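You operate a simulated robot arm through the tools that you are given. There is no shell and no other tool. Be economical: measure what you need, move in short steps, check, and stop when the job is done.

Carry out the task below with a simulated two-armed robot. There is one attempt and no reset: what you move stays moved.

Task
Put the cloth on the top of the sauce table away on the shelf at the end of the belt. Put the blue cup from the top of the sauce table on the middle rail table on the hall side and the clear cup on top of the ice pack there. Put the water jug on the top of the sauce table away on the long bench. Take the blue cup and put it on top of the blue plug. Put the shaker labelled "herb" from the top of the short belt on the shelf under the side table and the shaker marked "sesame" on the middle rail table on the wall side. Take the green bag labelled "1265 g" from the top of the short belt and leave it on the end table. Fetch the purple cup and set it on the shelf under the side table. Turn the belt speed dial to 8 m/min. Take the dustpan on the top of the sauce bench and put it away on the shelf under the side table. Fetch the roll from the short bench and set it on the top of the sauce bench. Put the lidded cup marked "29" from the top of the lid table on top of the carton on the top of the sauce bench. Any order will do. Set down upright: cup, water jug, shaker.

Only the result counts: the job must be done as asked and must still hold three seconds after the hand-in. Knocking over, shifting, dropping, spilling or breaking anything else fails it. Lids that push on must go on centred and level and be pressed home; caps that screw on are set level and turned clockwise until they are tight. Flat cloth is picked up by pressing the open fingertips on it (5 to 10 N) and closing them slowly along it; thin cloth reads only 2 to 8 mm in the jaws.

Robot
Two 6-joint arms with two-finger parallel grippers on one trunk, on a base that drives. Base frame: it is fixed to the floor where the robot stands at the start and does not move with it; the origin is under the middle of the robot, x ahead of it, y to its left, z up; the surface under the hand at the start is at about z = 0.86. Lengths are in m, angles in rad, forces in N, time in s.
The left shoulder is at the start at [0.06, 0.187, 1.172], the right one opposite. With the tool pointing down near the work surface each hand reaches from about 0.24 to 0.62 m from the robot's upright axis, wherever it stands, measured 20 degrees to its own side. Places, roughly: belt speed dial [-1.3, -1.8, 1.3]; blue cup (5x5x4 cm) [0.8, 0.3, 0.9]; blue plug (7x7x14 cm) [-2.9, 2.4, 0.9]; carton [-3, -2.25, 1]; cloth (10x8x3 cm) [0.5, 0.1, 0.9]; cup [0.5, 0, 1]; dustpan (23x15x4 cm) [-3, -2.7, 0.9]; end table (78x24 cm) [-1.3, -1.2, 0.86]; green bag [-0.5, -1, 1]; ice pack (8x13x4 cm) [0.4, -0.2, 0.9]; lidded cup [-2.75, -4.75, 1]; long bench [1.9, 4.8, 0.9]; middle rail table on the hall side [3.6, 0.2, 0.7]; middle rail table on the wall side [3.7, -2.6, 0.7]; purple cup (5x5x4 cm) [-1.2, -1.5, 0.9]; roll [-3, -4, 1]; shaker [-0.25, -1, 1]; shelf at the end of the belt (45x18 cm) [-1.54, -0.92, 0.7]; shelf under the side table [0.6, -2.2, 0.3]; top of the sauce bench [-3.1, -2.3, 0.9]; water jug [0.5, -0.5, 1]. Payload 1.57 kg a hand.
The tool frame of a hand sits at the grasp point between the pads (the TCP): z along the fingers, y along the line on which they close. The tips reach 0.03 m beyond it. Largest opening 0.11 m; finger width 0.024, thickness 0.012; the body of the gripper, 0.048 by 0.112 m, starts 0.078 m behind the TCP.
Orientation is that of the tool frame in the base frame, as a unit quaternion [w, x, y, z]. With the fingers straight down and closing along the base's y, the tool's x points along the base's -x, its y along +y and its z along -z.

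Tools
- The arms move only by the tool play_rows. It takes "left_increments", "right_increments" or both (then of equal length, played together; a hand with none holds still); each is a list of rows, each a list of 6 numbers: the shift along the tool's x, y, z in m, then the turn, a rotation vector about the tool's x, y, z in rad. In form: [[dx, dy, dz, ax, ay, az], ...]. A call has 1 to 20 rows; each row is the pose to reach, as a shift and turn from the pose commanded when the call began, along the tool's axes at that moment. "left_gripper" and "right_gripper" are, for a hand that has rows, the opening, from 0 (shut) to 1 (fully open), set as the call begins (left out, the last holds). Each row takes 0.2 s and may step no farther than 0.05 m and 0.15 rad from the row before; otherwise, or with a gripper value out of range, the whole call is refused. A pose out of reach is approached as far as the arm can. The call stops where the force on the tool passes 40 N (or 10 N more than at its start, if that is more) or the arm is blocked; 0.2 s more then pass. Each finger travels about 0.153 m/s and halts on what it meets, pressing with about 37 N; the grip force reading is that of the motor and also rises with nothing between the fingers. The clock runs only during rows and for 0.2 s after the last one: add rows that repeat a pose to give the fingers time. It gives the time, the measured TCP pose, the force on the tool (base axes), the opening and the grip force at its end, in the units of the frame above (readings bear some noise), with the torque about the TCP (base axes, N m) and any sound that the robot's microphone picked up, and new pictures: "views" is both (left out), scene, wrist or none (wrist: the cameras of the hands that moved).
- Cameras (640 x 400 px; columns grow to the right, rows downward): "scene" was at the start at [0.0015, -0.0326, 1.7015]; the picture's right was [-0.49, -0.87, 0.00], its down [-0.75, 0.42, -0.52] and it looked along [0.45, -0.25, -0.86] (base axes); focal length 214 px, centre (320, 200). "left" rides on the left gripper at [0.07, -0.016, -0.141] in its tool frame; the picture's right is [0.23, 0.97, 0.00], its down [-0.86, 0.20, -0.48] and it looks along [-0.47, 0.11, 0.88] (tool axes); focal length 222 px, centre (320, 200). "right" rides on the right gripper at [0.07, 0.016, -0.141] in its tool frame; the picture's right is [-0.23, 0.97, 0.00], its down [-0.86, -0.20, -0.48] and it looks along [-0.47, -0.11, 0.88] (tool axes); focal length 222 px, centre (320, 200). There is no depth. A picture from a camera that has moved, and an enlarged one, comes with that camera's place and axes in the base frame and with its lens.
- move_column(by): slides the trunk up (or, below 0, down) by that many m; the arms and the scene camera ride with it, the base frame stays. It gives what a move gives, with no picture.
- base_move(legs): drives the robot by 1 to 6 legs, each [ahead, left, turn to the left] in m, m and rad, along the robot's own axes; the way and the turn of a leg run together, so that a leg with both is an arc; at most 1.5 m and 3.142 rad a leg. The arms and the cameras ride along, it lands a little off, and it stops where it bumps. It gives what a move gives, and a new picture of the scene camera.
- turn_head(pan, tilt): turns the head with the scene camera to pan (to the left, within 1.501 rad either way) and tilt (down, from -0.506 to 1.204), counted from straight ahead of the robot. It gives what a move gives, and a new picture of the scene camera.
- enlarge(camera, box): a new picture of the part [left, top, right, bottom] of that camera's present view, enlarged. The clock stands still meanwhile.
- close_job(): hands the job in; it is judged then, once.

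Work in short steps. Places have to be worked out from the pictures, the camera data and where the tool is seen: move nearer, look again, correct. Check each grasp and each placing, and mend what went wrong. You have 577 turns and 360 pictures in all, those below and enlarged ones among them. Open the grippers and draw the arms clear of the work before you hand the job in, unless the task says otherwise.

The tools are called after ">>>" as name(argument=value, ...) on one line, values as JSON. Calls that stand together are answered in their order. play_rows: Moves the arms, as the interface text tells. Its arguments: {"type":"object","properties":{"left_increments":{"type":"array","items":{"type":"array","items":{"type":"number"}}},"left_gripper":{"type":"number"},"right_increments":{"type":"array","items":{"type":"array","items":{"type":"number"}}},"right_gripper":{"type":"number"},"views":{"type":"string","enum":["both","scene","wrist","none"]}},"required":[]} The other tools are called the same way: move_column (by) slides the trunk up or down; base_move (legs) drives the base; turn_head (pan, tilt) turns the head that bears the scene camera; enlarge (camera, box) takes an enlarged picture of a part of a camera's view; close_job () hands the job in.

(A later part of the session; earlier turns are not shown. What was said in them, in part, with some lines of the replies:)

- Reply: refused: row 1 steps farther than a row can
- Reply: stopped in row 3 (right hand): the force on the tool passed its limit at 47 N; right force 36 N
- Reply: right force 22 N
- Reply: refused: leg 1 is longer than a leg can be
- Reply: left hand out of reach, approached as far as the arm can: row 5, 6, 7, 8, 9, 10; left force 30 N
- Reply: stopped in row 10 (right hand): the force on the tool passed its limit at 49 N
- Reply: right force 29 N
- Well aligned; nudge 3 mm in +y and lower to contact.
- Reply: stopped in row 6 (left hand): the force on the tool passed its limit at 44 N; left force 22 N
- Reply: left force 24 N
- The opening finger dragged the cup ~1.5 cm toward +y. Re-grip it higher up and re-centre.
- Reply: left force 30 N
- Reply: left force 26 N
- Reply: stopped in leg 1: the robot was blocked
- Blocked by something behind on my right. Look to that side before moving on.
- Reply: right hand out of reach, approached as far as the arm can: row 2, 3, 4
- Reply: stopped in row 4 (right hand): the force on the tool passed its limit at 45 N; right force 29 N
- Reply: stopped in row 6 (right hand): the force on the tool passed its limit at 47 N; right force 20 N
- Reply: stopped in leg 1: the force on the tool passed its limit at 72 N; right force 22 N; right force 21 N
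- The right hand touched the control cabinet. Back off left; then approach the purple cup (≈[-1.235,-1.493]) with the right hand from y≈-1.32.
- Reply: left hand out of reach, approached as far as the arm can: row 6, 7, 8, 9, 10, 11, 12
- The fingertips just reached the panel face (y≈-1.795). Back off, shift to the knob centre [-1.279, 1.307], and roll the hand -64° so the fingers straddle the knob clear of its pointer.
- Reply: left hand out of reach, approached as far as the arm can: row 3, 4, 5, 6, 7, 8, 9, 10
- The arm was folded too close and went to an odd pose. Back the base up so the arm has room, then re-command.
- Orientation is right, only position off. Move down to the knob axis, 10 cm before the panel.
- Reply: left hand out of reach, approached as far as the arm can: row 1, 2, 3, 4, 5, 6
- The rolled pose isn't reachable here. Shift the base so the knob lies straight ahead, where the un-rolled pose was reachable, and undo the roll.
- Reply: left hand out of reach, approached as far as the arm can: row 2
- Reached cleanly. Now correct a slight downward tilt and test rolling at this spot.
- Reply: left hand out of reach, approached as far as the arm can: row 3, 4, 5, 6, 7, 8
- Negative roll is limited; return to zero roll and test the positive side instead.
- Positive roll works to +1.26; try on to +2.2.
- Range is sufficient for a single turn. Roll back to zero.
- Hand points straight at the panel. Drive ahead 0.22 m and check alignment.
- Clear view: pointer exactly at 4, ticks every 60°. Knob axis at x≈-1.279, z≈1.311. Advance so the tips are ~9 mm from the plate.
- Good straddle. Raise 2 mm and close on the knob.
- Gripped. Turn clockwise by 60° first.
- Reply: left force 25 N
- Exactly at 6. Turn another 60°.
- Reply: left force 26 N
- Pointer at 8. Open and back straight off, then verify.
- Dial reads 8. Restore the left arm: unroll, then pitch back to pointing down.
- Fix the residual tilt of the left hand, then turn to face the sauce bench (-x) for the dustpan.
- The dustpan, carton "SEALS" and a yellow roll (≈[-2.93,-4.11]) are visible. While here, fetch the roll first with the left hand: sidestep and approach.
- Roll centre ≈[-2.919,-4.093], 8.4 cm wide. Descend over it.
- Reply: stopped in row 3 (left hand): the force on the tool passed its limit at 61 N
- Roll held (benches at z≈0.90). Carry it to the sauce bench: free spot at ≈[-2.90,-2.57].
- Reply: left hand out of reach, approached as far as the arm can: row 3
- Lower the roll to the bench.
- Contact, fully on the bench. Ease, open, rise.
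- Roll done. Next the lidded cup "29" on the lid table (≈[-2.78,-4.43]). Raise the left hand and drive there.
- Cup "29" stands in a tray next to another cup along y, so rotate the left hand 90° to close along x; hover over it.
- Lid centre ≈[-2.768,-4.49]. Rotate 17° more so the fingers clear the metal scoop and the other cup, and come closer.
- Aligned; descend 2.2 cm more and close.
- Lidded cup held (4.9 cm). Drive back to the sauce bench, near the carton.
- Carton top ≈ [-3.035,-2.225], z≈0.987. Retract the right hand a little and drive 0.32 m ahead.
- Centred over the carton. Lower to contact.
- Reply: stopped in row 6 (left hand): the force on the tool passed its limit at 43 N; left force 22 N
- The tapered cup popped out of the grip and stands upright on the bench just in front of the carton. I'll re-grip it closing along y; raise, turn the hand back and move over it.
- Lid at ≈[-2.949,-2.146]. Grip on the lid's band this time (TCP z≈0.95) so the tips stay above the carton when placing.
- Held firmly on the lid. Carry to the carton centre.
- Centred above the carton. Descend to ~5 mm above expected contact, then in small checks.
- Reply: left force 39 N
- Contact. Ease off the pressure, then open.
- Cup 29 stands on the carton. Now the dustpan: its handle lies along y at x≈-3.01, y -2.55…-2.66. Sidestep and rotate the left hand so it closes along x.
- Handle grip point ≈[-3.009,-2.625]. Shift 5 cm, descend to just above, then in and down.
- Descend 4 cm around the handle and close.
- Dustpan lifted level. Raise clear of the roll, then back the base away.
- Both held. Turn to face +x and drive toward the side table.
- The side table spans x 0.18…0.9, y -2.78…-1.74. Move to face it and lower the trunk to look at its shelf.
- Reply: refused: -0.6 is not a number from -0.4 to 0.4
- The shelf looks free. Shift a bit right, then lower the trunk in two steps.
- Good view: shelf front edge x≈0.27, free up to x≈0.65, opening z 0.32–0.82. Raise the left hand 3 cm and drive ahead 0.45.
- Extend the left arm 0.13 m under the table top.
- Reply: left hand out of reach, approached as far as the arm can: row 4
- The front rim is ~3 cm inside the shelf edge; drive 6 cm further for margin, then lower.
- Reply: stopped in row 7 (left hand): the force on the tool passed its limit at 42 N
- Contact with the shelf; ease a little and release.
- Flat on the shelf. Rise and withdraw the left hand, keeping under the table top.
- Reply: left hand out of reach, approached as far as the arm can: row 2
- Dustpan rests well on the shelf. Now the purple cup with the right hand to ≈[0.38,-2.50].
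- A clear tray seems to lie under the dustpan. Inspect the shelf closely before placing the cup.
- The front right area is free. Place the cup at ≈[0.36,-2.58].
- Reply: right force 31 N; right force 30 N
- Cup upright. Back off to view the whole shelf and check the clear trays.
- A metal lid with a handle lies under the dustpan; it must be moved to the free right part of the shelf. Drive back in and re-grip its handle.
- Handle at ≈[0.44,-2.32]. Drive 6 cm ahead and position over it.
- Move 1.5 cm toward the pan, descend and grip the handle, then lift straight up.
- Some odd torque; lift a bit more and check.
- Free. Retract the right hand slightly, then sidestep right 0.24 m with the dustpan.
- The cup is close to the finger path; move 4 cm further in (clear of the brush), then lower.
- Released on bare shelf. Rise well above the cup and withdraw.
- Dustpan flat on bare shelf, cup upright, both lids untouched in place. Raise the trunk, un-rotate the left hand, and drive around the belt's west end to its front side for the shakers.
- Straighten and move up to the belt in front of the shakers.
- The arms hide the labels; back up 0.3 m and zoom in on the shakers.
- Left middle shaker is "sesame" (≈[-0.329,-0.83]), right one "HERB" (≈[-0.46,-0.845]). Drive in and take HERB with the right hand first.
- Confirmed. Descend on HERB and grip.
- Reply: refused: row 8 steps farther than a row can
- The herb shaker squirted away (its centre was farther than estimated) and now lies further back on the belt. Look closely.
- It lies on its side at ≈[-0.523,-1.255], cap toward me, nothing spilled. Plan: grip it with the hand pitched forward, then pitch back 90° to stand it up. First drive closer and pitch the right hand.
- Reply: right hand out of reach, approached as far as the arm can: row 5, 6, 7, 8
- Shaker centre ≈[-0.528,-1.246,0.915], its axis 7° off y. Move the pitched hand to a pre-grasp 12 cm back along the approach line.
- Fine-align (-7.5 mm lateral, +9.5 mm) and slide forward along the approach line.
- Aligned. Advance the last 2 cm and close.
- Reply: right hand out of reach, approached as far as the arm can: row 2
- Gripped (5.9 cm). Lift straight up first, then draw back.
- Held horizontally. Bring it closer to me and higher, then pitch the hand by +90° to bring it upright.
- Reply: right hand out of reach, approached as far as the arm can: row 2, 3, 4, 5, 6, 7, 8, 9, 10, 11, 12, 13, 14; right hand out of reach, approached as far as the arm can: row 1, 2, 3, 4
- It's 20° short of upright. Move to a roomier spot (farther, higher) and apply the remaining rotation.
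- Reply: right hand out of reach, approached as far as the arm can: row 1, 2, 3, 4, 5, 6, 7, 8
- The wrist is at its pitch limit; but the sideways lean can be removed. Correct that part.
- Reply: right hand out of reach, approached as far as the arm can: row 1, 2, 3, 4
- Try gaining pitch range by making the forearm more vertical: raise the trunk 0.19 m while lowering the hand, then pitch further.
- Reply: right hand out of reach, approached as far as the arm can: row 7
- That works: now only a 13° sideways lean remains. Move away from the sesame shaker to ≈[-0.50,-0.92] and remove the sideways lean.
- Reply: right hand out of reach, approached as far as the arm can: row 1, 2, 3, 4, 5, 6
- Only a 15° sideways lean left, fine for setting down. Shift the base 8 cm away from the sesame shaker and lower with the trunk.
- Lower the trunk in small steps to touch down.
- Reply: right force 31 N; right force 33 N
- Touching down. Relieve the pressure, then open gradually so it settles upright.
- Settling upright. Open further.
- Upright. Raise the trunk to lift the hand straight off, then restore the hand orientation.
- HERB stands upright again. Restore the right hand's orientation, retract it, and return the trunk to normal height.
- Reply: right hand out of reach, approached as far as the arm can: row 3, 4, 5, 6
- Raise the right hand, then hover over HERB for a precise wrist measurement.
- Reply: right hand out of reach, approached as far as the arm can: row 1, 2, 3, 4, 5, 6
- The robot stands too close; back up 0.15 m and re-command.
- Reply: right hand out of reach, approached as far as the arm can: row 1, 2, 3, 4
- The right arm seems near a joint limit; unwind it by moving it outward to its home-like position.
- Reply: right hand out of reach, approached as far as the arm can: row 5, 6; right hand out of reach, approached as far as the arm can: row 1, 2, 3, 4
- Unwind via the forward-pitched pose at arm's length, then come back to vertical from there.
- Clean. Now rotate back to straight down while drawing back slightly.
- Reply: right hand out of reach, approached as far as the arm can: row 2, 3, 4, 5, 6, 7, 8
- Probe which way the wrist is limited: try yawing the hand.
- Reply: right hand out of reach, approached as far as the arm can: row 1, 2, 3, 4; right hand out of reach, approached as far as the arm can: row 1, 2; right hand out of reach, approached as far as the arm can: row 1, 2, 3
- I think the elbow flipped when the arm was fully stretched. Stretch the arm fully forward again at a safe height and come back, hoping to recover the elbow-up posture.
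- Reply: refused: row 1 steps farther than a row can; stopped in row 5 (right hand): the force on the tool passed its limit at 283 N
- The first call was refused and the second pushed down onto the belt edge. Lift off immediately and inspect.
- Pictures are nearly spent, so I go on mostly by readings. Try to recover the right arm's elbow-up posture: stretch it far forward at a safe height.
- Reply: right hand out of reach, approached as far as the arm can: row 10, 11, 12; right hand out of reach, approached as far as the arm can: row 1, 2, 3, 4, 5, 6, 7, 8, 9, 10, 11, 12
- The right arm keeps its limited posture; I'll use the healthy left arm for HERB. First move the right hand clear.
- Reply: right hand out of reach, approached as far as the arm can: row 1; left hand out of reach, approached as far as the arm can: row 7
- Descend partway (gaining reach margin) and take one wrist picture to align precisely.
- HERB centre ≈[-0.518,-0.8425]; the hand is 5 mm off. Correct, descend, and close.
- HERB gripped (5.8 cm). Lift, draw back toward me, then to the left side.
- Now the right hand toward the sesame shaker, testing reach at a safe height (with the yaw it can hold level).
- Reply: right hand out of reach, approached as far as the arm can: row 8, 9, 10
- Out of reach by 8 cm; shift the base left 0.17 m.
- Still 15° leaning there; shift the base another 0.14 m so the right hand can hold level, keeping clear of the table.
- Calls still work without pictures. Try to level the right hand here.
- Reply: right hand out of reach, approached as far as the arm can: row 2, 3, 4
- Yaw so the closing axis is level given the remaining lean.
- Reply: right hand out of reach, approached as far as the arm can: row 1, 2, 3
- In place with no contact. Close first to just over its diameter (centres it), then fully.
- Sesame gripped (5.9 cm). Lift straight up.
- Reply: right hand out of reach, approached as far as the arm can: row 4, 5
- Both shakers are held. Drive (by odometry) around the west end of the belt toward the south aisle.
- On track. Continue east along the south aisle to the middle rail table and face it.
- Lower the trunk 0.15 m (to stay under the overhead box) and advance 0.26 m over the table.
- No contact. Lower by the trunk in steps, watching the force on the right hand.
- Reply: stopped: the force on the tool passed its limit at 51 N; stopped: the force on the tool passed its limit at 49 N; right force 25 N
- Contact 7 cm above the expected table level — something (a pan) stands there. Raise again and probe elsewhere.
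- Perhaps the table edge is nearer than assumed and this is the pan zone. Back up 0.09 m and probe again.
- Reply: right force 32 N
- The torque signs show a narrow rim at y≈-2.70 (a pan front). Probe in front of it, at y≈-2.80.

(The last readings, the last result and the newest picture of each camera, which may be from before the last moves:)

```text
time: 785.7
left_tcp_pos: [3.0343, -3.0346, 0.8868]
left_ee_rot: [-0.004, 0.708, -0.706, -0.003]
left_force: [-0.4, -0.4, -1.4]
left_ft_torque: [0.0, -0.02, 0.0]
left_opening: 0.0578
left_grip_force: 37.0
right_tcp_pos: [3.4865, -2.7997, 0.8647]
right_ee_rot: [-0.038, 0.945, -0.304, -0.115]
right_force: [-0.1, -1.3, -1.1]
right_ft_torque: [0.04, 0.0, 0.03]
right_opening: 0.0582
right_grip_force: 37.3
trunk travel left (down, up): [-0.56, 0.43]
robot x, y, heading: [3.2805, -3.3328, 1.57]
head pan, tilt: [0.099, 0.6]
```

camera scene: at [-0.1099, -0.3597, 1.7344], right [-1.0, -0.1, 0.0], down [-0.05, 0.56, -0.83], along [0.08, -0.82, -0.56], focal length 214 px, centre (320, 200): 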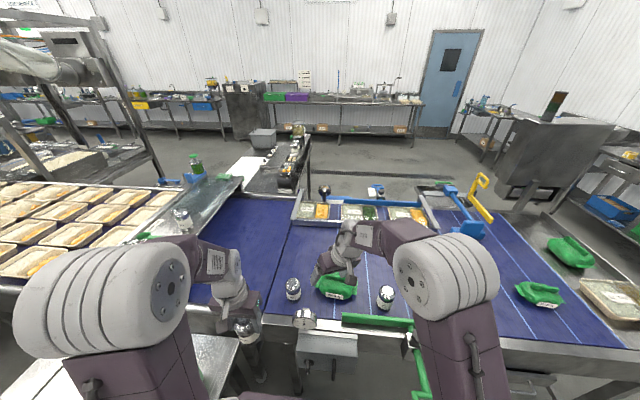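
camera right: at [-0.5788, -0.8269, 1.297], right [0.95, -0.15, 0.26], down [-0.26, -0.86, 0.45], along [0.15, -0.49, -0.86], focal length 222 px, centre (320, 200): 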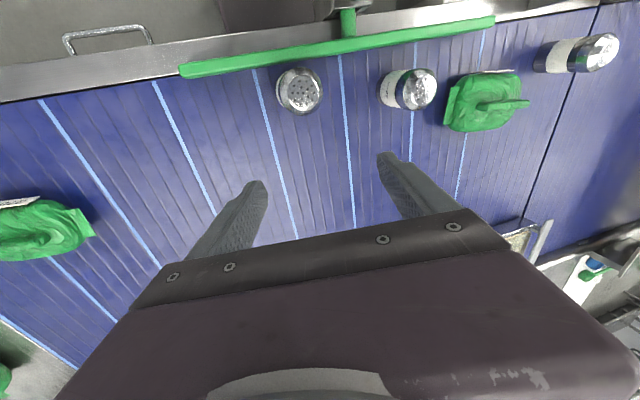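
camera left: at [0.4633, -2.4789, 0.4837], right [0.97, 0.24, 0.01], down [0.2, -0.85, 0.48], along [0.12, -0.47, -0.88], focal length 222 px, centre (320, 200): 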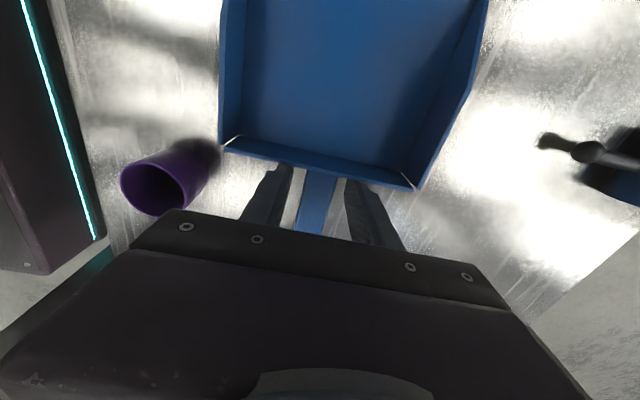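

Lower stepwise, one check at a time.

>>> move_column(by=-0.045)

```text
time: 786.6
left_tcp_pos: [3.0343, -3.0371, 0.8424]
left_ee_rot: [-0.005, 0.708, -0.706, -0.003]
left_force: [0.6, -0.1, -0.6]
left_ft_torque: [0.01, 0.0, 0.0]
left_opening: 0.0579
left_grip_force: 36.7
right_tcp_pos: [3.4838, -2.7998, 0.823]
right_ee_rot: [-0.04, 0.944, -0.305, -0.117]
right_force: [0.0, 4.3, 26.0]
right_ft_torque: [0.58, -0.04, 0.04]
right_opening: 0.0583
right_grip_force: 37.2
trunk travel left (down, up): [-0.515, 0.475]
robot x, y, heading: [3.2752, -3.3348, 1.57]
head pan, tilt: [0.099, 0.6]
```

Contact is again nearly flush at about the same height. Probe 12 cm to the right to compare levels.

>>> move_column(by=0.04)

>>> base_move(legs=[[0.0, -0.12, 0]])

```text
time: 787.4
left_tcp_pos: [3.0364, -3.0338, 0.8821]
left_ee_rot: [-0.003, 0.708, -0.706, -0.002]
left_force: [-0.7, 0.0, -1.7]
left_ft_torque: [-0.05, 0.02, 0.0]
left_opening: 0.058
left_grip_force: 36.9
right_tcp_pos: [3.4861, -2.799, 0.8592]
right_ee_rot: [-0.037, 0.944, -0.306, -0.115]
right_force: [0.5, -0.2, -2.0]
right_ft_torque: [0.02, -0.02, 0.01]
right_opening: 0.0579
right_grip_force: 36.9
trunk travel left (down, up): [-0.555, 0.435]
robot x, y, heading: [3.2776, -3.3367, 1.566]
head pan, tilt: [0.099, 0.6]
```

```text
time: 788.7
left_tcp_pos: [3.1567, -3.0335, 0.8818]
left_ee_rot: [0.003, -0.707, 0.708, 0.002]
left_force: [0.0, -0.3, -0.2]
left_ft_torque: [-0.01, 0.04, 0.01]
left_opening: 0.0581
left_grip_force: 36.7
right_tcp_pos: [3.6079, -2.7996, 0.8591]
right_ee_rot: [-0.038, 0.944, -0.308, -0.115]
right_force: [0.5, -0.2, -2.1]
right_ft_torque: [-0.01, 0.0, -0.01]
right_opening: 0.0578
right_grip_force: 37.3
trunk travel left (down, up): [-0.555, 0.435]
robot x, y, heading: [3.3975, -3.332, 1.565]
head pan, tilt: [0.099, 0.6]
```

>>> move_column(by=-0.03)

```text
time: 789.4
left_tcp_pos: [3.1578, -3.033, 0.8526]
left_ee_rot: [0.003, -0.706, 0.708, 0.001]
left_force: [1.3, -0.2, -0.7]
left_ft_torque: [0.0, 0.0, 0.01]
left_opening: 0.0582
left_grip_force: 36.8
right_tcp_pos: [3.6087, -2.8002, 0.8308]
right_ee_rot: [-0.039, 0.944, -0.307, -0.115]
right_force: [0.2, 0.0, -1.3]
right_ft_torque: [-0.02, -0.01, 0.01]
right_opening: 0.0581
right_grip_force: 37.1
trunk travel left (down, up): [-0.525, 0.465]
robot x, y, heading: [3.3986, -3.3328, 1.568]
head pan, tilt: [0.099, 0.6]
```

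>>> move_column(by=-0.008)

```text
time: 790.0
left_tcp_pos: [3.1579, -3.0336, 0.8438]
left_ee_rot: [0.004, -0.706, 0.708, 0.001]
left_force: [-0.8, 0.5, -1.0]
left_ft_torque: [0.0, 0.03, 0.0]
left_opening: 0.0583
left_grip_force: 37.5
right_tcp_pos: [3.6087, -2.8008, 0.822]
right_ee_rot: [-0.038, 0.944, -0.307, -0.114]
right_force: [-0.3, 0.2, -2.6]
right_ft_torque: [-0.03, -0.02, -0.04]
right_opening: 0.0578
right_grip_force: 36.8
trunk travel left (down, up): [-0.517, 0.473]
robot x, y, heading: [3.3977, -3.3311, 1.567]
head pan, tilt: [0.099, 0.6]
```

>>> move_column(by=-0.008)

```text
time: 790.6
left_tcp_pos: [3.1575, -3.0332, 0.8372]
left_ee_rot: [0.003, -0.706, 0.708, 0.002]
left_force: [0.5, 0.2, -0.4]
left_ft_torque: [0.02, 0.02, 0.03]
left_opening: 0.0579
left_grip_force: 36.7
right_tcp_pos: [3.6098, -2.7998, 0.8143]
right_ee_rot: [-0.039, 0.944, -0.307, -0.115]
right_force: [0.0, -0.6, -1.3]
right_ft_torque: [-0.01, 0.0, 0.02]
right_opening: 0.0578
right_grip_force: 37.3
trunk travel left (down, up): [-0.509, 0.481]
robot x, y, heading: [3.3974, -3.3342, 1.565]
head pan, tilt: [0.099, 0.6]
```

Lower here, so x≈3.49 had an object on it. Continue down.

>>> move_column(by=-0.015)

```text
time: 791.2
left_tcp_pos: [3.1585, -3.0338, 0.8202]
left_ee_rot: [0.003, -0.706, 0.708, 0.002]
left_force: [0.0, 0.0, -0.5]
left_ft_torque: [0.01, 0.04, -0.04]
left_opening: 0.058
left_grip_force: 36.8
right_tcp_pos: [3.6076, -2.7994, 0.7989]
right_ee_rot: [-0.039, 0.944, -0.307, -0.114]
right_force: [0.5, -0.6, -1.3]
right_ft_torque: [-0.04, -0.03, 0.0]
right_opening: 0.058
right_grip_force: 36.8
trunk travel left (down, up): [-0.494, 0.496]
robot x, y, heading: [3.3951, -3.3319, 1.565]
head pan, tilt: [0.099, 0.6]
```

>>> move_column(by=-0.012)

>>> move_column(by=-0.008)

```text
time: 791.8
left_tcp_pos: [3.1564, -3.0328, 0.8086]
left_ee_rot: [0.003, -0.707, 0.708, 0.002]
left_force: [-0.1, -0.1, -0.5]
left_ft_torque: [-0.01, -0.02, -0.01]
left_opening: 0.0581
left_grip_force: 37.1
right_tcp_pos: [3.6077, -2.8006, 0.787]
right_ee_rot: [-0.038, 0.944, -0.306, -0.115]
right_force: [-0.3, -0.4, -1.7]
right_ft_torque: [-0.02, 0.0, 0.0]
right_opening: 0.0582
right_grip_force: 37.1
trunk travel left (down, up): [-0.482, 0.508]
robot x, y, heading: [3.3958, -3.3347, 1.569]
head pan, tilt: [0.099, 0.6]
```

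```text
time: 792.4
left_tcp_pos: [3.157, -3.0327, 0.8016]
left_ee_rot: [0.003, -0.707, 0.707, 0.002]
left_force: [0.9, -0.3, -0.8]
left_ft_torque: [-0.02, 0.0, -0.01]
left_opening: 0.0577
left_grip_force: 37.0
right_tcp_pos: [3.6078, -2.8013, 0.78]
right_ee_rot: [-0.038, 0.944, -0.307, -0.114]
right_force: [-0.1, 0.0, -1.3]
right_ft_torque: [-0.01, 0.01, 0.0]
right_opening: 0.0578
right_grip_force: 37.6
trunk travel left (down, up): [-0.474, 0.516]
robot x, y, heading: [3.3968, -3.3389, 1.561]
head pan, tilt: [0.099, 0.6]
```

>>> move_column(by=-0.006)

>>> move_column(by=-0.005)

```text
time: 792.9
left_tcp_pos: [3.158, -3.0332, 0.7965]
left_ee_rot: [0.003, -0.707, 0.707, 0.002]
left_force: [0.2, -0.1, -0.5]
left_ft_torque: [-0.02, -0.03, -0.02]
left_opening: 0.0579
left_grip_force: 37.5
right_tcp_pos: [3.608, -2.8001, 0.7724]
right_ee_rot: [-0.038, 0.944, -0.307, -0.115]
right_force: [0.3, -0.3, -1.6]
right_ft_torque: [-0.03, -0.03, -0.02]
right_opening: 0.0579
right_grip_force: 36.9
trunk travel left (down, up): [-0.468, 0.522]
robot x, y, heading: [3.3998, -3.332, 1.57]
head pan, tilt: [0.099, 0.6]
```

```text
time: 793.5
left_tcp_pos: [3.1574, -3.0334, 0.7905]
left_ee_rot: [0.004, -0.706, 0.708, 0.001]
left_force: [-0.6, 0.1, -1.4]
left_ft_torque: [0.01, 0.04, 0.02]
left_opening: 0.0578
left_grip_force: 36.9
right_tcp_pos: [3.6085, -2.8006, 0.769]
right_ee_rot: [-0.038, 0.944, -0.307, -0.115]
right_force: [0.0, -0.1, -1.5]
right_ft_torque: [0.02, -0.01, 0.01]
right_opening: 0.058
right_grip_force: 37.2
trunk travel left (down, up): [-0.463, 0.527]
robot x, y, heading: [3.3985, -3.3335, 1.563]
head pan, tilt: [0.099, 0.6]
```

>>> move_column(by=-0.006)

>>> move_column(by=-0.006)

```text
time: 794.0
left_tcp_pos: [3.1582, -3.0337, 0.7849]
left_ee_rot: [0.004, -0.707, 0.707, 0.002]
left_force: [-0.2, 0.1, -1.2]
left_ft_torque: [-0.01, 0.03, 0.03]
left_opening: 0.0578
left_grip_force: 36.8
right_tcp_pos: [3.6085, -2.8006, 0.7619]
right_ee_rot: [-0.039, 0.944, -0.307, -0.114]
right_force: [-0.3, 0.7, -1.6]
right_ft_torque: [-0.01, -0.03, -0.02]
right_opening: 0.0578
right_grip_force: 37.3
trunk travel left (down, up): [-0.457, 0.533]
robot x, y, heading: [3.4017, -3.3309, 1.567]
head pan, tilt: [0.099, 0.6]
```

```text
time: 794.6
left_tcp_pos: [3.1572, -3.034, 0.7794]
left_ee_rot: [0.002, -0.706, 0.708, 0.002]
left_force: [0.6, 0.4, -0.3]
left_ft_torque: [0.01, 0.0, 0.0]
left_opening: 0.0578
left_grip_force: 37.2
right_tcp_pos: [3.6083, -2.8007, 0.7564]
right_ee_rot: [-0.037, 0.944, -0.307, -0.115]
right_force: [0.0, 0.0, -1.7]
right_ft_torque: [0.02, -0.02, 0.01]
right_opening: 0.0576
right_grip_force: 37.3
trunk travel left (down, up): [-0.451, 0.539]
robot x, y, heading: [3.3973, -3.3352, 1.566]
head pan, tilt: [0.099, 0.6]
```

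No table under this spot down to 0.68 — it is in front of the edge. Raise and probe 8 cm further in.

>>> move_column(by=0.1)

>>> base_move(legs=[[0.09, 0, 0]])

```text
time: 795.9
left_tcp_pos: [3.1581, -3.0333, 0.8789]
left_ee_rot: [0.004, -0.707, 0.707, 0.003]
left_force: [0.3, -0.1, -2.1]
left_ft_torque: [0.02, 0.01, 0.04]
left_opening: 0.0578
left_grip_force: 37.2
right_tcp_pos: [3.6076, -2.7995, 0.8561]
right_ee_rot: [-0.038, 0.944, -0.306, -0.115]
right_force: [1.1, -0.7, -1.7]
right_ft_torque: [0.0, -0.01, 0.04]
right_opening: 0.0578
right_grip_force: 36.7
trunk travel left (down, up): [-0.551, 0.439]
robot x, y, heading: [3.4004, -3.3298, 1.565]
head pan, tilt: [0.099, 0.6]
```

```text
time: 797.0
left_tcp_pos: [3.1576, -2.9423, 0.878]
left_ee_rot: [0.002, -0.705, 0.709, 0.002]
left_force: [-0.2, 0.6, -1.3]
left_ft_torque: [-0.04, 0.0, -0.02]
left_opening: 0.0578
left_grip_force: 37.1
right_tcp_pos: [3.6095, -2.7079, 0.8559]
right_ee_rot: [-0.037, 0.944, -0.307, -0.115]
right_force: [0.5, 0.0, -1.9]
right_ft_torque: [-0.01, 0.01, 0.02]
right_opening: 0.0579
right_grip_force: 36.9
trunk travel left (down, up): [-0.551, 0.439]
robot x, y, heading: [3.4003, -3.2446, 1.564]
head pan, tilt: [0.099, 0.6]
```

Lower stepwise here.

>>> move_column(by=-0.04)

```text
time: 797.8
left_tcp_pos: [3.1601, -2.9421, 0.8388]
left_ee_rot: [0.002, -0.706, 0.708, 0.001]
left_force: [0.7, 0.7, -0.9]
left_ft_torque: [0.01, 0.0, -0.01]
left_opening: 0.0577
left_grip_force: 37.0
right_tcp_pos: [3.614, -2.708, 0.8149]
right_ee_rot: [-0.039, 0.944, -0.308, -0.114]
right_force: [24.0, 3.9, -1.7]
right_ft_torque: [0.18, -1.23, -0.38]
right_opening: 0.058
right_grip_force: 37.3
trunk travel left (down, up): [-0.511, 0.479]
robot x, y, heading: [3.4, -3.2402, 1.566]
head pan, tilt: [0.099, 0.6]
```

A sideways push from the -x side: the object's flank. Raise, shift 8 cm right, and probe again.

>>> move_column(by=0.04)

>>> base_move(legs=[[0.0, -0.09, 0]])

```text
time: 798.7
left_tcp_pos: [3.1581, -2.9421, 0.8774]
left_ee_rot: [0.005, -0.706, 0.709, 0.002]
left_force: [-0.4, 0.2, -0.5]
left_ft_torque: [-0.02, 0.02, -0.01]
left_opening: 0.0578
left_grip_force: 37.1
right_tcp_pos: [3.6086, -2.7091, 0.8571]
right_ee_rot: [-0.038, 0.944, -0.307, -0.115]
right_force: [0.0, -0.8, -2.0]
right_ft_torque: [0.02, 0.03, 0.0]
right_opening: 0.0579
right_grip_force: 37.3
trunk travel left (down, up): [-0.551, 0.439]
robot x, y, heading: [3.3966, -3.2427, 1.568]
head pan, tilt: [0.099, 0.6]
```

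```text
time: 799.8
left_tcp_pos: [3.2502, -2.9426, 0.8792]
left_ee_rot: [0.003, -0.707, 0.707, 0.002]
left_force: [0.8, 0.2, -0.5]
left_ft_torque: [-0.01, 0.03, 0.01]
left_opening: 0.0578
left_grip_force: 37.3
right_tcp_pos: [3.699, -2.7087, 0.8558]
right_ee_rot: [-0.038, 0.944, -0.307, -0.115]
right_force: [0.0, 0.7, -1.8]
right_ft_torque: [-0.03, 0.04, 0.01]
right_opening: 0.0577
right_grip_force: 36.9
trunk travel left (down, up): [-0.551, 0.439]
robot x, y, heading: [3.4888, -3.2375, 1.566]
head pan, tilt: [0.099, 0.6]
```

>>> move_column(by=-0.04)

```text
time: 800.6
left_tcp_pos: [3.2494, -2.9446, 0.839]
left_ee_rot: [0.005, -0.706, 0.708, 0.003]
left_force: [0.0, -0.8, -0.9]
left_ft_torque: [-0.03, 0.04, 0.02]
left_opening: 0.0578
left_grip_force: 37.1
right_tcp_pos: [3.7005, -2.7096, 0.8192]
right_ee_rot: [-0.042, 0.943, -0.308, -0.116]
right_force: [5.3, 3.0, 30.4]
right_ft_torque: [0.04, 0.72, -0.12]
right_opening: 0.0584
right_grip_force: 36.9
trunk travel left (down, up): [-0.511, 0.479]
robot x, y, heading: [3.4895, -3.2434, 1.564]
head pan, tilt: [0.099, 0.6]
```

Pans seem to stand on both sides of x≈3.61; the gap there at y≈-2.80 was free down to the table level. Return there.

>>> move_column(by=0.06)

>>> base_move(legs=[[-0.09, 0.0, 0], [0, 0.09, 0.003]])

```text
time: 801.6
left_tcp_pos: [3.2477, -2.9423, 0.8991]
left_ee_rot: [0.002, -0.707, 0.707, 0.001]
left_force: [-0.3, 0.2, -1.0]
left_ft_torque: [-0.04, 0.02, 0.01]
left_opening: 0.0578
left_grip_force: 37.0
right_tcp_pos: [3.7003, -2.71, 0.8757]
right_ee_rot: [-0.038, 0.944, -0.307, -0.115]
right_force: [0.0, 0.1, -1.5]
right_ft_torque: [-0.01, -0.03, 0.01]
right_opening: 0.0579
right_grip_force: 36.9
trunk travel left (down, up): [-0.571, 0.419]
robot x, y, heading: [3.4901, -3.2377, 1.564]
head pan, tilt: [0.099, 0.6]
```

```text
time: 803.4
left_tcp_pos: [3.1561, -3.0335, 0.8987]
left_ee_rot: [-0.003, 0.707, -0.707, -0.001]
left_force: [0.5, 0.4, -1.5]
left_ft_torque: [0.0, -0.02, -0.01]
left_opening: 0.058
left_grip_force: 37.0
right_tcp_pos: [3.6061, -2.7975, 0.8759]
right_ee_rot: [-0.039, 0.944, -0.305, -0.115]
right_force: [0.3, -0.1, -1.3]
right_ft_torque: [0.0, -0.04, 0.0]
right_opening: 0.0581
right_grip_force: 37.0
trunk travel left (down, up): [-0.571, 0.419]
robot x, y, heading: [3.3966, -3.3296, 1.574]
head pan, tilt: [0.099, 0.6]
```

>>> move_column(by=-0.11)

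```text
time: 804.8
left_tcp_pos: [3.1557, -3.0337, 0.7897]
left_ee_rot: [-0.003, 0.708, -0.707, -0.002]
left_force: [0.2, 0.0, -1.0]
left_ft_torque: [0.02, 0.01, -0.01]
left_opening: 0.0578
left_grip_force: 36.3
right_tcp_pos: [3.6072, -2.7976, 0.7674]
right_ee_rot: [-0.038, 0.945, -0.305, -0.114]
right_force: [-0.5, 0.2, -1.7]
right_ft_torque: [0.01, -0.03, -0.02]
right_opening: 0.0579
right_grip_force: 37.1
trunk travel left (down, up): [-0.461, 0.529]
robot x, y, heading: [3.3971, -3.3289, 1.571]
head pan, tilt: [0.099, 0.6]
```

>>> move_column(by=-0.012)

>>> move_column(by=-0.005)

```text
time: 805.4
left_tcp_pos: [3.1565, -3.034, 0.7756]
left_ee_rot: [-0.004, 0.708, -0.706, -0.002]
left_force: [-0.3, 0.0, -0.1]
left_ft_torque: [0.01, 0.0, 0.01]
left_opening: 0.0578
left_grip_force: 37.2
right_tcp_pos: [3.6063, -2.7975, 0.7542]
right_ee_rot: [-0.038, 0.945, -0.305, -0.115]
right_force: [0.1, 0.0, -1.5]
right_ft_torque: [-0.05, 0.0, 0.01]
right_opening: 0.0581
right_grip_force: 37.1
trunk travel left (down, up): [-0.449, 0.541]
robot x, y, heading: [3.3992, -3.3308, 1.571]
head pan, tilt: [0.099, 0.6]
```

```text
time: 806.0
left_tcp_pos: [3.1556, -3.0316, 0.7705]
left_ee_rot: [-0.003, 0.707, -0.707, -0.002]
left_force: [0.0, -0.2, -0.5]
left_ft_torque: [0.0, 0.01, -0.02]
left_opening: 0.0583
left_grip_force: 36.6
right_tcp_pos: [3.6059, -2.7971, 0.7483]
right_ee_rot: [-0.038, 0.945, -0.305, -0.115]
right_force: [0.0, -0.8, -1.5]
right_ft_torque: [-0.01, -0.02, 0.03]
right_opening: 0.058
right_grip_force: 36.6
trunk travel left (down, up): [-0.444, 0.546]
robot x, y, heading: [3.4001, -3.3302, 1.567]
head pan, tilt: [0.099, 0.6]
```

>>> move_column(by=-0.008)

>>> move_column(by=-0.008)

```text
time: 806.5
left_tcp_pos: [3.1558, -3.0365, 0.7645]
left_ee_rot: [-0.005, 0.708, -0.707, -0.002]
left_force: [-0.2, 0.6, -0.8]
left_ft_torque: [0.0, 0.02, 0.0]
left_opening: 0.0579
left_grip_force: 36.9
right_tcp_pos: [3.6061, -2.7982, 0.7455]
right_ee_rot: [-0.042, 0.945, -0.304, -0.115]
right_force: [0.1, 0.6, 26.7]
right_ft_torque: [-0.06, -0.58, -0.06]
right_opening: 0.0584
right_grip_force: 36.8
trunk travel left (down, up): [-0.436, 0.554]
robot x, y, heading: [3.3946, -3.3317, 1.572]
head pan, tilt: [0.099, 0.6]
```

```text
time: 807.1
left_tcp_pos: [3.1552, -3.035, 0.7553]
left_ee_rot: [0.005, -0.707, 0.707, 0.003]
left_force: [-0.6, -0.1, -0.9]
left_ft_torque: [-0.05, -0.02, -0.01]
left_opening: 0.0579
left_grip_force: 37.3
right_tcp_pos: [3.6056, -2.7995, 0.7359]
right_ee_rot: [-0.041, 0.945, -0.305, -0.115]
right_force: [-0.5, 3.2, 29.5]
right_ft_torque: [0.12, 0.33, -0.05]
right_opening: 0.058
right_grip_force: 36.6
trunk travel left (down, up): [-0.428, 0.562]
robot x, y, heading: [3.3981, -3.3306, 1.573]
head pan, tilt: [0.099, 0.6]
```

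Contact at the table level, now nearly flush. Relieve the pressure, then open just enough.

>>> move_column(by=0.007)

```text
time: 807.7
left_tcp_pos: [3.1554, -3.0325, 0.762]
left_ee_rot: [-0.003, 0.708, -0.707, 0.0]
left_force: [0.6, 0.3, -0.5]
left_ft_torque: [0.01, -0.01, -0.01]
left_opening: 0.0578
left_grip_force: 37.1
right_tcp_pos: [3.6065, -2.7989, 0.7382]
right_ee_rot: [-0.036, 0.945, -0.305, -0.114]
right_force: [0.6, -0.9, -1.5]
right_ft_torque: [-0.02, 0.0, 0.01]
right_opening: 0.058
right_grip_force: 36.9
trunk travel left (down, up): [-0.435, 0.555]
robot x, y, heading: [3.3954, -3.3318, 1.574]
head pan, tilt: [0.099, 0.6]
```

>>> move_column(by=-0.002)

>>> play_rows(right_increments=[[0, 0, 0, 0, 0, 0], [0, 0, 0, 0, 0, 0], [0, 0, 0, 0, 0, 0]], right_gripper=0.6, views="none")

```text
time: 808.2
left_tcp_pos: [3.1559, -3.0331, 0.7605]
left_ee_rot: [-0.004, 0.708, -0.707, -0.002]
left_force: [0.3, -0.2, -0.8]
left_ft_torque: [0.01, 0.01, -0.02]
left_opening: 0.0577
left_grip_force: 37.2
right_tcp_pos: [3.6053, -2.7987, 0.7382]
right_ee_rot: [-0.038, 0.944, -0.306, -0.115]
right_force: [-0.6, 0.7, -1.5]
right_ft_torque: [0.0, -0.02, 0.02]
right_opening: 0.0582
right_grip_force: 37.1
trunk travel left (down, up): [-0.433, 0.557]
robot x, y, heading: [3.3952, -3.3286, 1.571]
head pan, tilt: [0.099, 0.6]
```

```text
time: 809.0
left_tcp_pos: [3.1556, -3.0345, 0.7604]
left_ee_rot: [-0.003, 0.708, -0.706, -0.002]
left_force: [0.2, -0.5, -0.9]
left_ft_torque: [-0.01, -0.03, -0.01]
left_opening: 0.058
left_grip_force: 36.5
right_tcp_pos: [3.6057, -2.797, 0.738]
right_ee_rot: [-0.038, 0.944, -0.306, -0.115]
right_force: [0.7, 0.3, 0.2]
right_ft_torque: [-0.03, 0.01, 0.01]
right_opening: 0.0661
right_grip_force: 0.0
trunk travel left (down, up): [-0.433, 0.557]
robot x, y, heading: [3.398, -3.332, 1.574]
head pan, tilt: [0.099, 0.6]
no pictures are left
```

Released with no load. Raise straight up, watching for any drag.

>>> move_column(by=0.03)

>>> move_column(by=0.2)

```text
time: 809.7
left_tcp_pos: [3.1567, -3.0321, 0.7897]
left_ee_rot: [-0.004, 0.708, -0.706, -0.001]
left_force: [-0.1, -0.3, 0.0]
left_ft_torque: [-0.04, 0.03, -0.02]
left_opening: 0.058
left_grip_force: 37.2
right_tcp_pos: [3.6063, -2.7977, 0.7681]
right_ee_rot: [-0.038, 0.945, -0.305, -0.115]
right_force: [-0.8, 0.7, -0.5]
right_ft_torque: [0.05, 0.02, -0.02]
right_opening: 0.0659
right_grip_force: 0.0
trunk travel left (down, up): [-0.463, 0.527]
robot x, y, heading: [3.3997, -3.3323, 1.572]
head pan, tilt: [0.099, 0.6]
```

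```text
time: 811.9
left_tcp_pos: [3.156, -3.0333, 0.9905]
left_ee_rot: [-0.004, 0.708, -0.706, -0.001]
left_force: [-0.2, 0.2, -0.9]
left_ft_torque: [0.0, 0.0, 0.0]
left_opening: 0.0578
left_grip_force: 37.5
right_tcp_pos: [3.6066, -2.7982, 0.9687]
right_ee_rot: [-0.038, 0.945, -0.304, -0.116]
right_force: [0.4, -0.1, -0.4]
right_ft_torque: [-0.04, -0.03, -0.06]
right_opening: 0.0662
right_grip_force: 0.0
trunk travel left (down, up): [-0.663, 0.327]
robot x, y, heading: [3.396, -3.3319, 1.574]
head pan, tilt: [0.099, 0.6]
```

Sesame placed as far as readings tell. Back away, and move the right hand outward so it will stay clear of the side table.

>>> base_move(legs=[[-0.35, 0, 0]])

>>> play_rows(right_increments=[[0.032, -0.003, -0.021, 0, 0, 0], [0.0645, -0.006, -0.042, 0, 0, 0], [0.097, -0.009, -0.062, 0, 0, 0], [0.129, -0.012, -0.083, 0, 0, 0], [0.161, -0.015, -0.104, 0, 0, 0], [0.1935, -0.018, -0.125, 0, 0, 0], [0.226, -0.0215, -0.145, 0, 0, 0], [0.258, -0.0245, -0.166, 0, 0, 0]], views="none")

```text
time: 814.2
left_tcp_pos: [3.1563, -3.39, 0.9905]
left_ee_rot: [-0.003, 0.709, -0.705, -0.002]
left_force: [0.2, -0.2, -0.3]
left_ft_torque: [0.03, 0.0, -0.03]
left_opening: 0.058
left_grip_force: 37.2
right_tcp_pos: [3.6043, -3.1533, 0.9685]
right_ee_rot: [-0.038, 0.945, -0.303, -0.115]
right_force: [-0.6, -0.2, 0.1]
right_ft_torque: [-0.01, -0.03, -0.01]
right_opening: 0.066
right_grip_force: 0.1
trunk travel left (down, up): [-0.663, 0.327]
robot x, y, heading: [3.4002, -3.689, 1.576]
head pan, tilt: [0.099, 0.6]
```

```text
time: 816.0
left_tcp_pos: [3.1576, -3.3918, 0.9909]
left_ee_rot: [-0.004, 0.709, -0.705, -0.003]
left_force: [0.4, 0.3, -0.5]
left_ft_torque: [0.01, 0.01, -0.01]
left_opening: 0.0578
left_grip_force: 37.2
right_tcp_pos: [3.815, -3.3192, 1.0072]
right_ee_rot: [-0.045, 0.945, -0.304, -0.111]
right_force: [1.0, -0.1, 0.4]
right_ft_torque: [0.03, -0.01, 0.01]
right_opening: 0.0658
right_grip_force: 0.0
right hand out of reach, approached as far as the arm can: row 4, 5, 6, 7, 8
trunk travel left (down, up): [-0.663, 0.327]
robot x, y, heading: [3.4014, -3.69, 1.575]
head pan, tilt: [0.099, 0.6]
no pictures are left
```

Drive back west along the aisle to the side table, facing +x.

>>> base_move(legs=[[0, 0, -1.575], [-1.48, 0, 0], [-1.48, 0, 0], [-1.07, 0, 0], [0, 1.08, 0]])

```text
time: 844.6
left_tcp_pos: [-0.4823, -2.7143, 0.9902]
left_ee_rot: [0.004, -0.038, 0.999, -0.001]
left_force: [0.1, 0.0, -0.9]
left_ft_torque: [0.0, 0.03, -0.03]
left_opening: 0.0582
left_grip_force: 37.2
right_tcp_pos: [-0.3658, -3.3659, 1.0073]
right_ee_rot: [0.108, -0.484, 0.867, 0.05]
right_force: [-0.3, -0.7, 0.3]
right_ft_torque: [-0.02, 0.01, 0.04]
right_opening: 0.0659
right_grip_force: 0.1
trunk travel left (down, up): [-0.663, 0.327]
robot x, y, heading: [-0.7601, -2.9715, 0.076]
head pan, tilt: [0.099, 0.6]
```

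>>> base_move(legs=[[0, 0, -0.076], [0.1, 0.37, 0]])

```text
time: 847.5
left_tcp_pos: [-0.3723, -2.3598, 0.9905]
left_ee_rot: [0.003, -0.01, 1.0, -0.001]
left_force: [0.1, 0.4, -1.5]
left_ft_torque: [0.0, 0.02, 0.02]
left_opening: 0.0579
left_grip_force: 37.0
right_tcp_pos: [-0.2914, -3.0181, 1.0069]
right_ee_rot: [0.109, -0.459, 0.88, 0.046]
right_force: [-0.6, 0.2, 0.7]
right_ft_torque: [0.01, 0.02, -0.02]
right_opening: 0.0665
right_grip_force: 0.1
trunk travel left (down, up): [-0.663, 0.327]
robot x, y, heading: [-0.664, -2.6028, 0.017]
head pan, tilt: [0.099, 0.6]
```

Lower the trunk to the shelf-working height.

>>> move_column(by=-0.35)

>>> move_column(by=-0.2)

```text
time: 850.9
left_tcp_pos: [-0.3719, -2.359, 0.6407]
left_ee_rot: [0.004, -0.009, 1.0, -0.001]
left_force: [0.3, -0.6, -1.6]
left_ft_torque: [0.01, 0.03, 0.02]
left_opening: 0.0577
left_grip_force: 37.2
right_tcp_pos: [-0.2914, -3.0178, 0.6585]
right_ee_rot: [0.109, -0.459, 0.88, 0.047]
right_force: [0.6, 0.4, -0.1]
right_ft_torque: [-0.01, 0.0, -0.03]
right_opening: 0.0661
right_grip_force: 0.1
trunk travel left (down, up): [-0.313, 0.677]
robot x, y, heading: [-0.6656, -2.6095, 0.021]
head pan, tilt: [0.099, 0.6]
```

```text
time: 853.1
left_tcp_pos: [-0.372, -2.358, 0.441]
left_ee_rot: [0.005, -0.009, 1.0, -0.001]
left_force: [-0.3, -0.2, -0.5]
left_ft_torque: [0.01, 0.01, -0.02]
left_opening: 0.0578
left_grip_force: 37.5
right_tcp_pos: [-0.2914, -3.0175, 0.4576]
right_ee_rot: [0.109, -0.459, 0.88, 0.046]
right_force: [-0.2, 0.7, -0.2]
right_ft_torque: [-0.01, -0.01, -0.02]
right_opening: 0.0661
right_grip_force: 0.0
trunk travel left (down, up): [-0.113, 0.877]
robot x, y, heading: [-0.6647, -2.6084, 0.014]
head pan, tilt: [0.099, 0.6]
```

>>> play_rows(left_increments=[[-0.04, -0.008, 0, 0, 0, 0], [-0.08, -0.016, 0, 0, 0, 0], [-0.12, -0.024, 0, 0, 0, 0], [-0.16, -0.032, 0, 0, 0, 0], [-0.18, -0.036, 0, 0, 0, 0]], views="none")

>>> base_move(legs=[[0, 0, -0.015], [0.4, 0.0, 0]])

```text
time: 854.3
left_tcp_pos: [-0.1889, -2.387, 0.4431]
left_ee_rot: [0.003, -0.01, 1.0, -0.001]
left_force: [0.8, -0.2, -0.3]
left_ft_torque: [0.01, 0.03, -0.01]
left_opening: 0.0578
left_grip_force: 37.1
right_tcp_pos: [-0.2922, -3.0184, 0.4574]
right_ee_rot: [0.109, -0.459, 0.881, 0.046]
right_force: [0.7, 0.4, 0.6]
right_ft_torque: [0.02, 0.01, 0.0]
right_opening: 0.0661
right_grip_force: 0.1
trunk travel left (down, up): [-0.113, 0.877]
robot x, y, heading: [-0.669, -2.6049, 0.013]
head pan, tilt: [0.099, 0.6]
no pictures are left
```

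```text
time: 857.2
left_tcp_pos: [0.2213, -2.388, 0.442]
left_ee_rot: [0.004, -0.006, 1.0, 0.0]
left_force: [-0.3, 0.7, -1.9]
left_ft_torque: [-0.03, 0.01, 0.0]
left_opening: 0.0577
left_grip_force: 37.1
right_tcp_pos: [0.1134, -3.0173, 0.4579]
right_ee_rot: [0.11, -0.455, 0.882, 0.046]
right_force: [-0.6, 0.1, 0.2]
right_ft_torque: [0.02, 0.04, 0.01]
right_opening: 0.066
right_grip_force: 0.0
trunk travel left (down, up): [-0.113, 0.877]
robot x, y, heading: [-0.2569, -2.6055, 0.009]
head pan, tilt: [0.099, 0.6]
```

>>> base_move(legs=[[0.125, 0.0, 0]])

```text
time: 858.4
left_tcp_pos: [0.3472, -2.3862, 0.4426]
left_ee_rot: [0.003, -0.007, 1.0, -0.001]
left_force: [-0.2, 0.2, -1.0]
left_ft_torque: [-0.01, -0.02, -0.02]
left_opening: 0.0578
left_grip_force: 37.3
right_tcp_pos: [0.2415, -3.0158, 0.4567]
right_ee_rot: [0.11, -0.457, 0.882, 0.046]
right_force: [0.0, 0.1, -0.3]
right_ft_torque: [-0.01, 0.0, 0.01]
right_opening: 0.0659
right_grip_force: 0.2
trunk travel left (down, up): [-0.113, 0.877]
robot x, y, heading: [-0.1319, -2.6008, 0.012]
head pan, tilt: [0.099, 0.6]
```

Over the target spot. Lower in small steps.

>>> play_rows(left_increments=[[0, 0, 0.025, 0, 0, 0], [0, 0, 0.045, 0, 0, 0]], views="none")

>>> play_rows(left_increments=[[0, 0, 0.004, 0, 0, 0]], views="none")

>>> play_rows(left_increments=[[0, 0, 0.004, 0, 0, 0]], views="none")

```text
time: 859.0
left_tcp_pos: [0.3481, -2.3856, 0.3978]
left_ee_rot: [0.004, -0.007, 1.0, -0.001]
left_force: [0.2, -0.1, -0.4]
left_ft_torque: [0.01, 0.0, 0.02]
left_opening: 0.058
left_grip_force: 36.6
right_tcp_pos: [0.2412, -3.0162, 0.4564]
right_ee_rot: [0.109, -0.458, 0.881, 0.047]
right_force: [0.4, 0.1, 0.4]
right_ft_torque: [0.01, -0.01, -0.01]
right_opening: 0.0661
right_grip_force: 0.0
trunk travel left (down, up): [-0.113, 0.877]
robot x, y, heading: [-0.1314, -2.5994, 0.018]
head pan, tilt: [0.099, 0.6]
no pictures are left
```

```text
time: 859.4
left_tcp_pos: [0.3474, -2.3867, 0.393]
left_ee_rot: [0.005, -0.007, 1.0, -0.001]
left_force: [-0.9, 0.5, -0.7]
left_ft_torque: [0.02, -0.02, 0.02]
left_opening: 0.0578
left_grip_force: 37.0
right_tcp_pos: [0.2414, -3.0163, 0.4571]
right_ee_rot: [0.111, -0.457, 0.881, 0.047]
right_force: [0.1, -0.5, -0.1]
right_ft_torque: [0.0, 0.02, 0.02]
right_opening: 0.066
right_grip_force: 0.1
trunk travel left (down, up): [-0.113, 0.877]
robot x, y, heading: [-0.1283, -2.6013, 0.013]
head pan, tilt: [0.099, 0.6]
no pictures are left
```

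```text
time: 859.8
left_tcp_pos: [0.3474, -2.3857, 0.3907]
left_ee_rot: [0.004, -0.006, 1.0, 0.0]
left_force: [-0.2, 0.1, -0.4]
left_ft_torque: [-0.02, -0.01, 0.04]
left_opening: 0.0579
left_grip_force: 37.5
right_tcp_pos: [0.2405, -3.0162, 0.457]
right_ee_rot: [0.11, -0.457, 0.882, 0.046]
right_force: [-0.2, -0.3, -0.6]
right_ft_torque: [-0.01, -0.04, -0.02]
right_opening: 0.0659
right_grip_force: 0.1
trunk travel left (down, up): [-0.113, 0.877]
robot x, y, heading: [-0.1263, -2.6003, 0.009]
head pan, tilt: [0.099, 0.6]
no pictures are left
```

>>> play_rows(left_increments=[[0, 0, 0.004, 0, 0, 0]], views="none")

>>> play_rows(left_increments=[[0, 0, 0.003, 0, 0, 0]], views="none")

>>> play_rows(left_increments=[[0, 0, 0.003, 0, 0, 0]], views="none")

```text
time: 860.2
left_tcp_pos: [0.346, -2.3863, 0.3855]
left_ee_rot: [0.004, -0.007, 1.0, -0.001]
left_force: [0.3, -0.2, -1.1]
left_ft_torque: [-0.04, 0.02, 0.03]
left_opening: 0.0581
left_grip_force: 37.2
right_tcp_pos: [0.2414, -3.0156, 0.4582]
right_ee_rot: [0.109, -0.457, 0.882, 0.046]
right_force: [-0.3, -0.9, 0.4]
right_ft_torque: [-0.02, 0.0, 0.0]
right_opening: 0.0661
right_grip_force: 0.0
trunk travel left (down, up): [-0.113, 0.877]
robot x, y, heading: [-0.1303, -2.6046, 0.008]
head pan, tilt: [0.099, 0.6]
no pictures are left
```

```text
time: 860.6
left_tcp_pos: [0.3467, -2.3864, 0.3825]
left_ee_rot: [0.003, -0.007, 1.0, -0.001]
left_force: [0.5, 0.4, -1.2]
left_ft_torque: [0.04, -0.03, -0.02]
left_opening: 0.0579
left_grip_force: 36.9
right_tcp_pos: [0.2413, -3.0168, 0.4577]
right_ee_rot: [0.109, -0.456, 0.882, 0.046]
right_force: [0.3, -0.4, 0.6]
right_ft_torque: [-0.01, -0.03, 0.02]
right_opening: 0.0661
right_grip_force: 0.0
trunk travel left (down, up): [-0.113, 0.877]
robot x, y, heading: [-0.1287, -2.6037, 0.015]
head pan, tilt: [0.099, 0.6]
no pictures are left
```

```text
time: 861.0
left_tcp_pos: [0.347, -2.3857, 0.3794]
left_ee_rot: [0.005, -0.007, 1.0, 0.0]
left_force: [0.3, 0.9, -1.3]
left_ft_torque: [-0.02, 0.02, 0.02]
left_opening: 0.0579
left_grip_force: 37.2
right_tcp_pos: [0.2422, -3.0157, 0.4574]
right_ee_rot: [0.11, -0.457, 0.881, 0.047]
right_force: [0.6, -0.1, 0.6]
right_ft_torque: [0.01, 0.02, 0.0]
right_opening: 0.066
right_grip_force: 0.1
trunk travel left (down, up): [-0.113, 0.877]
robot x, y, heading: [-0.131, -2.603, 0.014]
head pan, tilt: [0.099, 0.6]
no pictures are left
```

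>>> play_rows(left_increments=[[0, 0, 0.003, 0, 0, 0]], views="none")

>>> play_rows(left_increments=[[0, 0, 0.003, 0, 0, 0]], views="none")

```text
time: 861.4
left_tcp_pos: [0.348, -2.3861, 0.3766]
left_ee_rot: [0.004, -0.007, 1.0, -0.001]
left_force: [-0.2, 0.9, -1.2]
left_ft_torque: [0.0, -0.02, 0.01]
left_opening: 0.0579
left_grip_force: 36.8
right_tcp_pos: [0.2411, -3.0161, 0.4571]
right_ee_rot: [0.11, -0.456, 0.882, 0.047]
right_force: [0.9, 0.9, 1.0]
right_ft_torque: [0.0, -0.05, 0.01]
right_opening: 0.0661
right_grip_force: 0.1
trunk travel left (down, up): [-0.113, 0.877]
robot x, y, heading: [-0.135, -2.6068, 0.014]
head pan, tilt: [0.099, 0.6]
no pictures are left
```

```text
time: 861.8
left_tcp_pos: [0.3465, -2.3855, 0.3739]
left_ee_rot: [0.004, -0.007, 1.0, -0.001]
left_force: [-0.3, -0.2, 1.1]
left_ft_torque: [-0.02, -0.03, 0.01]
left_opening: 0.0577
left_grip_force: 37.3
right_tcp_pos: [0.2421, -3.0158, 0.4579]
right_ee_rot: [0.11, -0.456, 0.882, 0.046]
right_force: [0.5, -0.6, 0.4]
right_ft_torque: [0.02, 0.0, -0.01]
right_opening: 0.0658
right_grip_force: 0.1
trunk travel left (down, up): [-0.113, 0.877]
robot x, y, heading: [-0.1296, -2.6029, 0.015]
head pan, tilt: [0.099, 0.6]
no pictures are left
```

Light contact begins. One more 2 mm to confirm.

>>> play_rows(left_increments=[[0, 0, 0.002, 0, 0, 0]], views="none")

```text
time: 862.2
left_tcp_pos: [0.3469, -2.3851, 0.3742]
left_ee_rot: [0.005, -0.007, 1.0, 0.0]
left_force: [-5.2, -2.4, 18.6]
left_ft_torque: [-0.01, -0.19, -0.04]
left_opening: 0.0579
left_grip_force: 36.8
right_tcp_pos: [0.2401, -3.0165, 0.4586]
right_ee_rot: [0.111, -0.457, 0.882, 0.046]
right_force: [-0.4, 0.0, 0.5]
right_ft_torque: [0.01, 0.0, 0.02]
right_opening: 0.066
right_grip_force: 0.0
trunk travel left (down, up): [-0.113, 0.877]
robot x, y, heading: [-0.1307, -2.6008, 0.017]
head pan, tilt: [0.099, 0.6]
no pictures are left
```

Firm flush contact. Ease 2 mm, open, and lift off.

>>> play_rows(left_increments=[[0, 0, -0.002, 0, 0, 0], [0, 0, -0.002, 0, 0, 0]], views="none")

>>> play_rows(left_increments=[[0, 0, 0, 0, 0, 0], [0, 0, 0, 0, 0, 0], [0, 0, 0, 0, 0, 0]], left_gripper=0.75, views="none")

>>> play_rows(left_increments=[[0, 0, -0.03, 0, 0, 0], [0, 0, -0.06, 0, 0, 0], [0, 0, -0.09, 0, 0, 0], [0, 0, -0.12, 0, 0, 0], [0, 0, -0.14, 0, 0, 0]], views="none")

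```text
time: 862.8
left_tcp_pos: [0.347, -2.3856, 0.3744]
left_ee_rot: [0.004, -0.007, 1.0, -0.001]
left_force: [1.0, -0.1, 8.2]
left_ft_torque: [0.07, -0.35, 0.0]
left_opening: 0.0579
left_grip_force: 37.3
right_tcp_pos: [0.2408, -3.0164, 0.4573]
right_ee_rot: [0.11, -0.456, 0.882, 0.046]
right_force: [0.1, -0.3, -0.7]
right_ft_torque: [-0.02, -0.03, -0.01]
right_opening: 0.066
right_grip_force: 0.0
trunk travel left (down, up): [-0.113, 0.877]
robot x, y, heading: [-0.13, -2.6009, 0.017]
head pan, tilt: [0.099, 0.6]
no pictures are left
```

```text
time: 863.6
left_tcp_pos: [0.3468, -2.3859, 0.3733]
left_ee_rot: [0.004, -0.007, 1.0, -0.001]
left_force: [0.3, 0.4, -0.4]
left_ft_torque: [0.04, -0.01, 0.02]
left_opening: 0.0826
left_grip_force: 0.0
right_tcp_pos: [0.2417, -3.0157, 0.4582]
right_ee_rot: [0.11, -0.456, 0.882, 0.046]
right_force: [0.5, 1.0, 0.7]
right_ft_torque: [-0.02, -0.02, -0.02]
right_opening: 0.0659
right_grip_force: 0.0
trunk travel left (down, up): [-0.113, 0.877]
robot x, y, heading: [-0.1295, -2.6024, 0.011]
head pan, tilt: [0.099, 0.6]
no pictures are left
```

```text
time: 865.0
left_tcp_pos: [0.3251, -2.3897, 0.4629]
left_ee_rot: [-0.061, -0.001, 0.998, -0.008]
left_force: [0.1, -0.6, 0.6]
left_ft_torque: [-0.02, -0.01, -0.02]
left_opening: 0.0821
left_grip_force: 0.0
right_tcp_pos: [0.24, -3.0164, 0.4549]
right_ee_rot: [0.106, -0.456, 0.882, 0.045]
right_force: [-0.6, 0.3, 0.4]
right_ft_torque: [-0.01, 0.02, -0.03]
right_opening: 0.0658
right_grip_force: 0.2
trunk travel left (down, up): [-0.113, 0.877]
robot x, y, heading: [-0.1342, -2.6023, 0.013]
head pan, tilt: [0.099, 0.6]
stopped in row 5 (left hand): the arm was blocked; the commanded pose is now the measured one
no pictures are left
```

The wrist touched the table's underside; the tips are already above the shaker. Ease down 1 cm and withdraw straight back with the base.

>>> play_rows(left_increments=[[0, 0, 0.01, 0, 0, 0]], views="none")

>>> base_move(legs=[[-0.5, 0, 0]])

```text
time: 865.4
left_tcp_pos: [0.3266, -2.3885, 0.4585]
left_ee_rot: [-0.052, -0.003, 0.999, -0.006]
left_force: [1.0, 0.7, 0.7]
left_ft_torque: [-0.03, 0.01, -0.01]
left_opening: 0.0826
left_grip_force: 0.1
right_tcp_pos: [0.2391, -3.0163, 0.4557]
right_ee_rot: [0.108, -0.457, 0.882, 0.045]
right_force: [0.0, -0.3, 0.5]
right_ft_torque: [0.02, -0.01, 0.0]
right_opening: 0.066
right_grip_force: 0.1
trunk travel left (down, up): [-0.113, 0.877]
robot x, y, heading: [-0.1313, -2.6004, 0.01]
head pan, tilt: [0.099, 0.6]
no pictures are left
```

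```text
time: 868.4
left_tcp_pos: [-0.1685, -2.3915, 0.4675]
left_ee_rot: [-0.046, -0.01, 0.999, -0.004]
left_force: [-0.2, -1.6, 0.6]
left_ft_torque: [-0.03, -0.02, -0.03]
left_opening: 0.0825
left_grip_force: 0.2
right_tcp_pos: [-0.2507, -3.0232, 0.4581]
right_ee_rot: [0.109, -0.463, 0.879, 0.047]
right_force: [-0.5, 0.8, 0.0]
right_ft_torque: [0.0, 0.04, 0.0]
right_opening: 0.0663
right_grip_force: 0.0
trunk travel left (down, up): [-0.113, 0.877]
robot x, y, heading: [-0.6277, -2.6175, 0.021]
head pan, tilt: [0.099, 0.6]
```

Everything is placed and the hands are clear. Open both grippers fully before handing in.

>>> play_rows(left_increments=[[0, 0, 0, 0, 0, 0], [0, 0, 0, 0, 0, 0], [0, 0, 0, 0, 0, 0]], right_increments=[[0, 0, 0, 0, 0, 0], [0, 0, 0, 0, 0, 0], [0, 0, 0, 0, 0, 0]], left_gripper=1, right_gripper=1, views="none")

```text
time: 869.2
left_tcp_pos: [-0.1681, -2.3912, 0.4673]
left_ee_rot: [-0.044, -0.01, 0.999, -0.005]
left_force: [-0.2, 0.0, 0.2]
left_ft_torque: [0.01, -0.01, -0.02]
left_opening: 0.11
left_grip_force: 0.1
right_tcp_pos: [-0.2514, -3.0217, 0.457]
right_ee_rot: [0.109, -0.462, 0.879, 0.047]
right_force: [0.6, -1.0, -0.7]
right_ft_torque: [0.02, -0.01, 0.0]
right_opening: 0.1097
right_grip_force: 0.2
trunk travel left (down, up): [-0.113, 0.877]
robot x, y, heading: [-0.6301, -2.6127, 0.027]
head pan, tilt: [0.099, 0.6]
no pictures are left
```

Both grippers are open and the arms are clear, so I hand the job in.

>>> close_job()

```text
The job is handed in.
```

The job is handed in and every item was carried to its place, but I placed both shakers without pictures, so whether they stand upright was judged only from force and position readings.

- **Sesame shaker (least certain):** I felt for a free spot on the wall-side rail table and let it down in what seemed to be a gap between two pans. I pressed on objects there several times while searching.
- **Herb shaker:** it slipped out of the grip once on the belt and fell over. I stood it up again and set it on the shelf under the side table, with even contact when it touched down.
- **Lidded cup "29":** it popped out of the grip once and landed upright on the sauce bench. It now stands on the carton.
- **Dustpan:** I first set it on a metal pan lid on the shelf, pressing hard, then moved it to bare shelf. The lid looked undisturbed afterwards.
- **Other bumps:** the base ran into a prep table, and the right hand pushed the control cabinet once. The right hand also drove hard into the belt edge or the green bar on it (283 N). Pictures of the bar and shakers afterwards looked intact; I did not check whether the prep table or cabinet shifted.

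The remaining items, and the dial at 8 m/min, looked right in pictures when they were placed or set. The small blue cup had to be re-centred on the plug.
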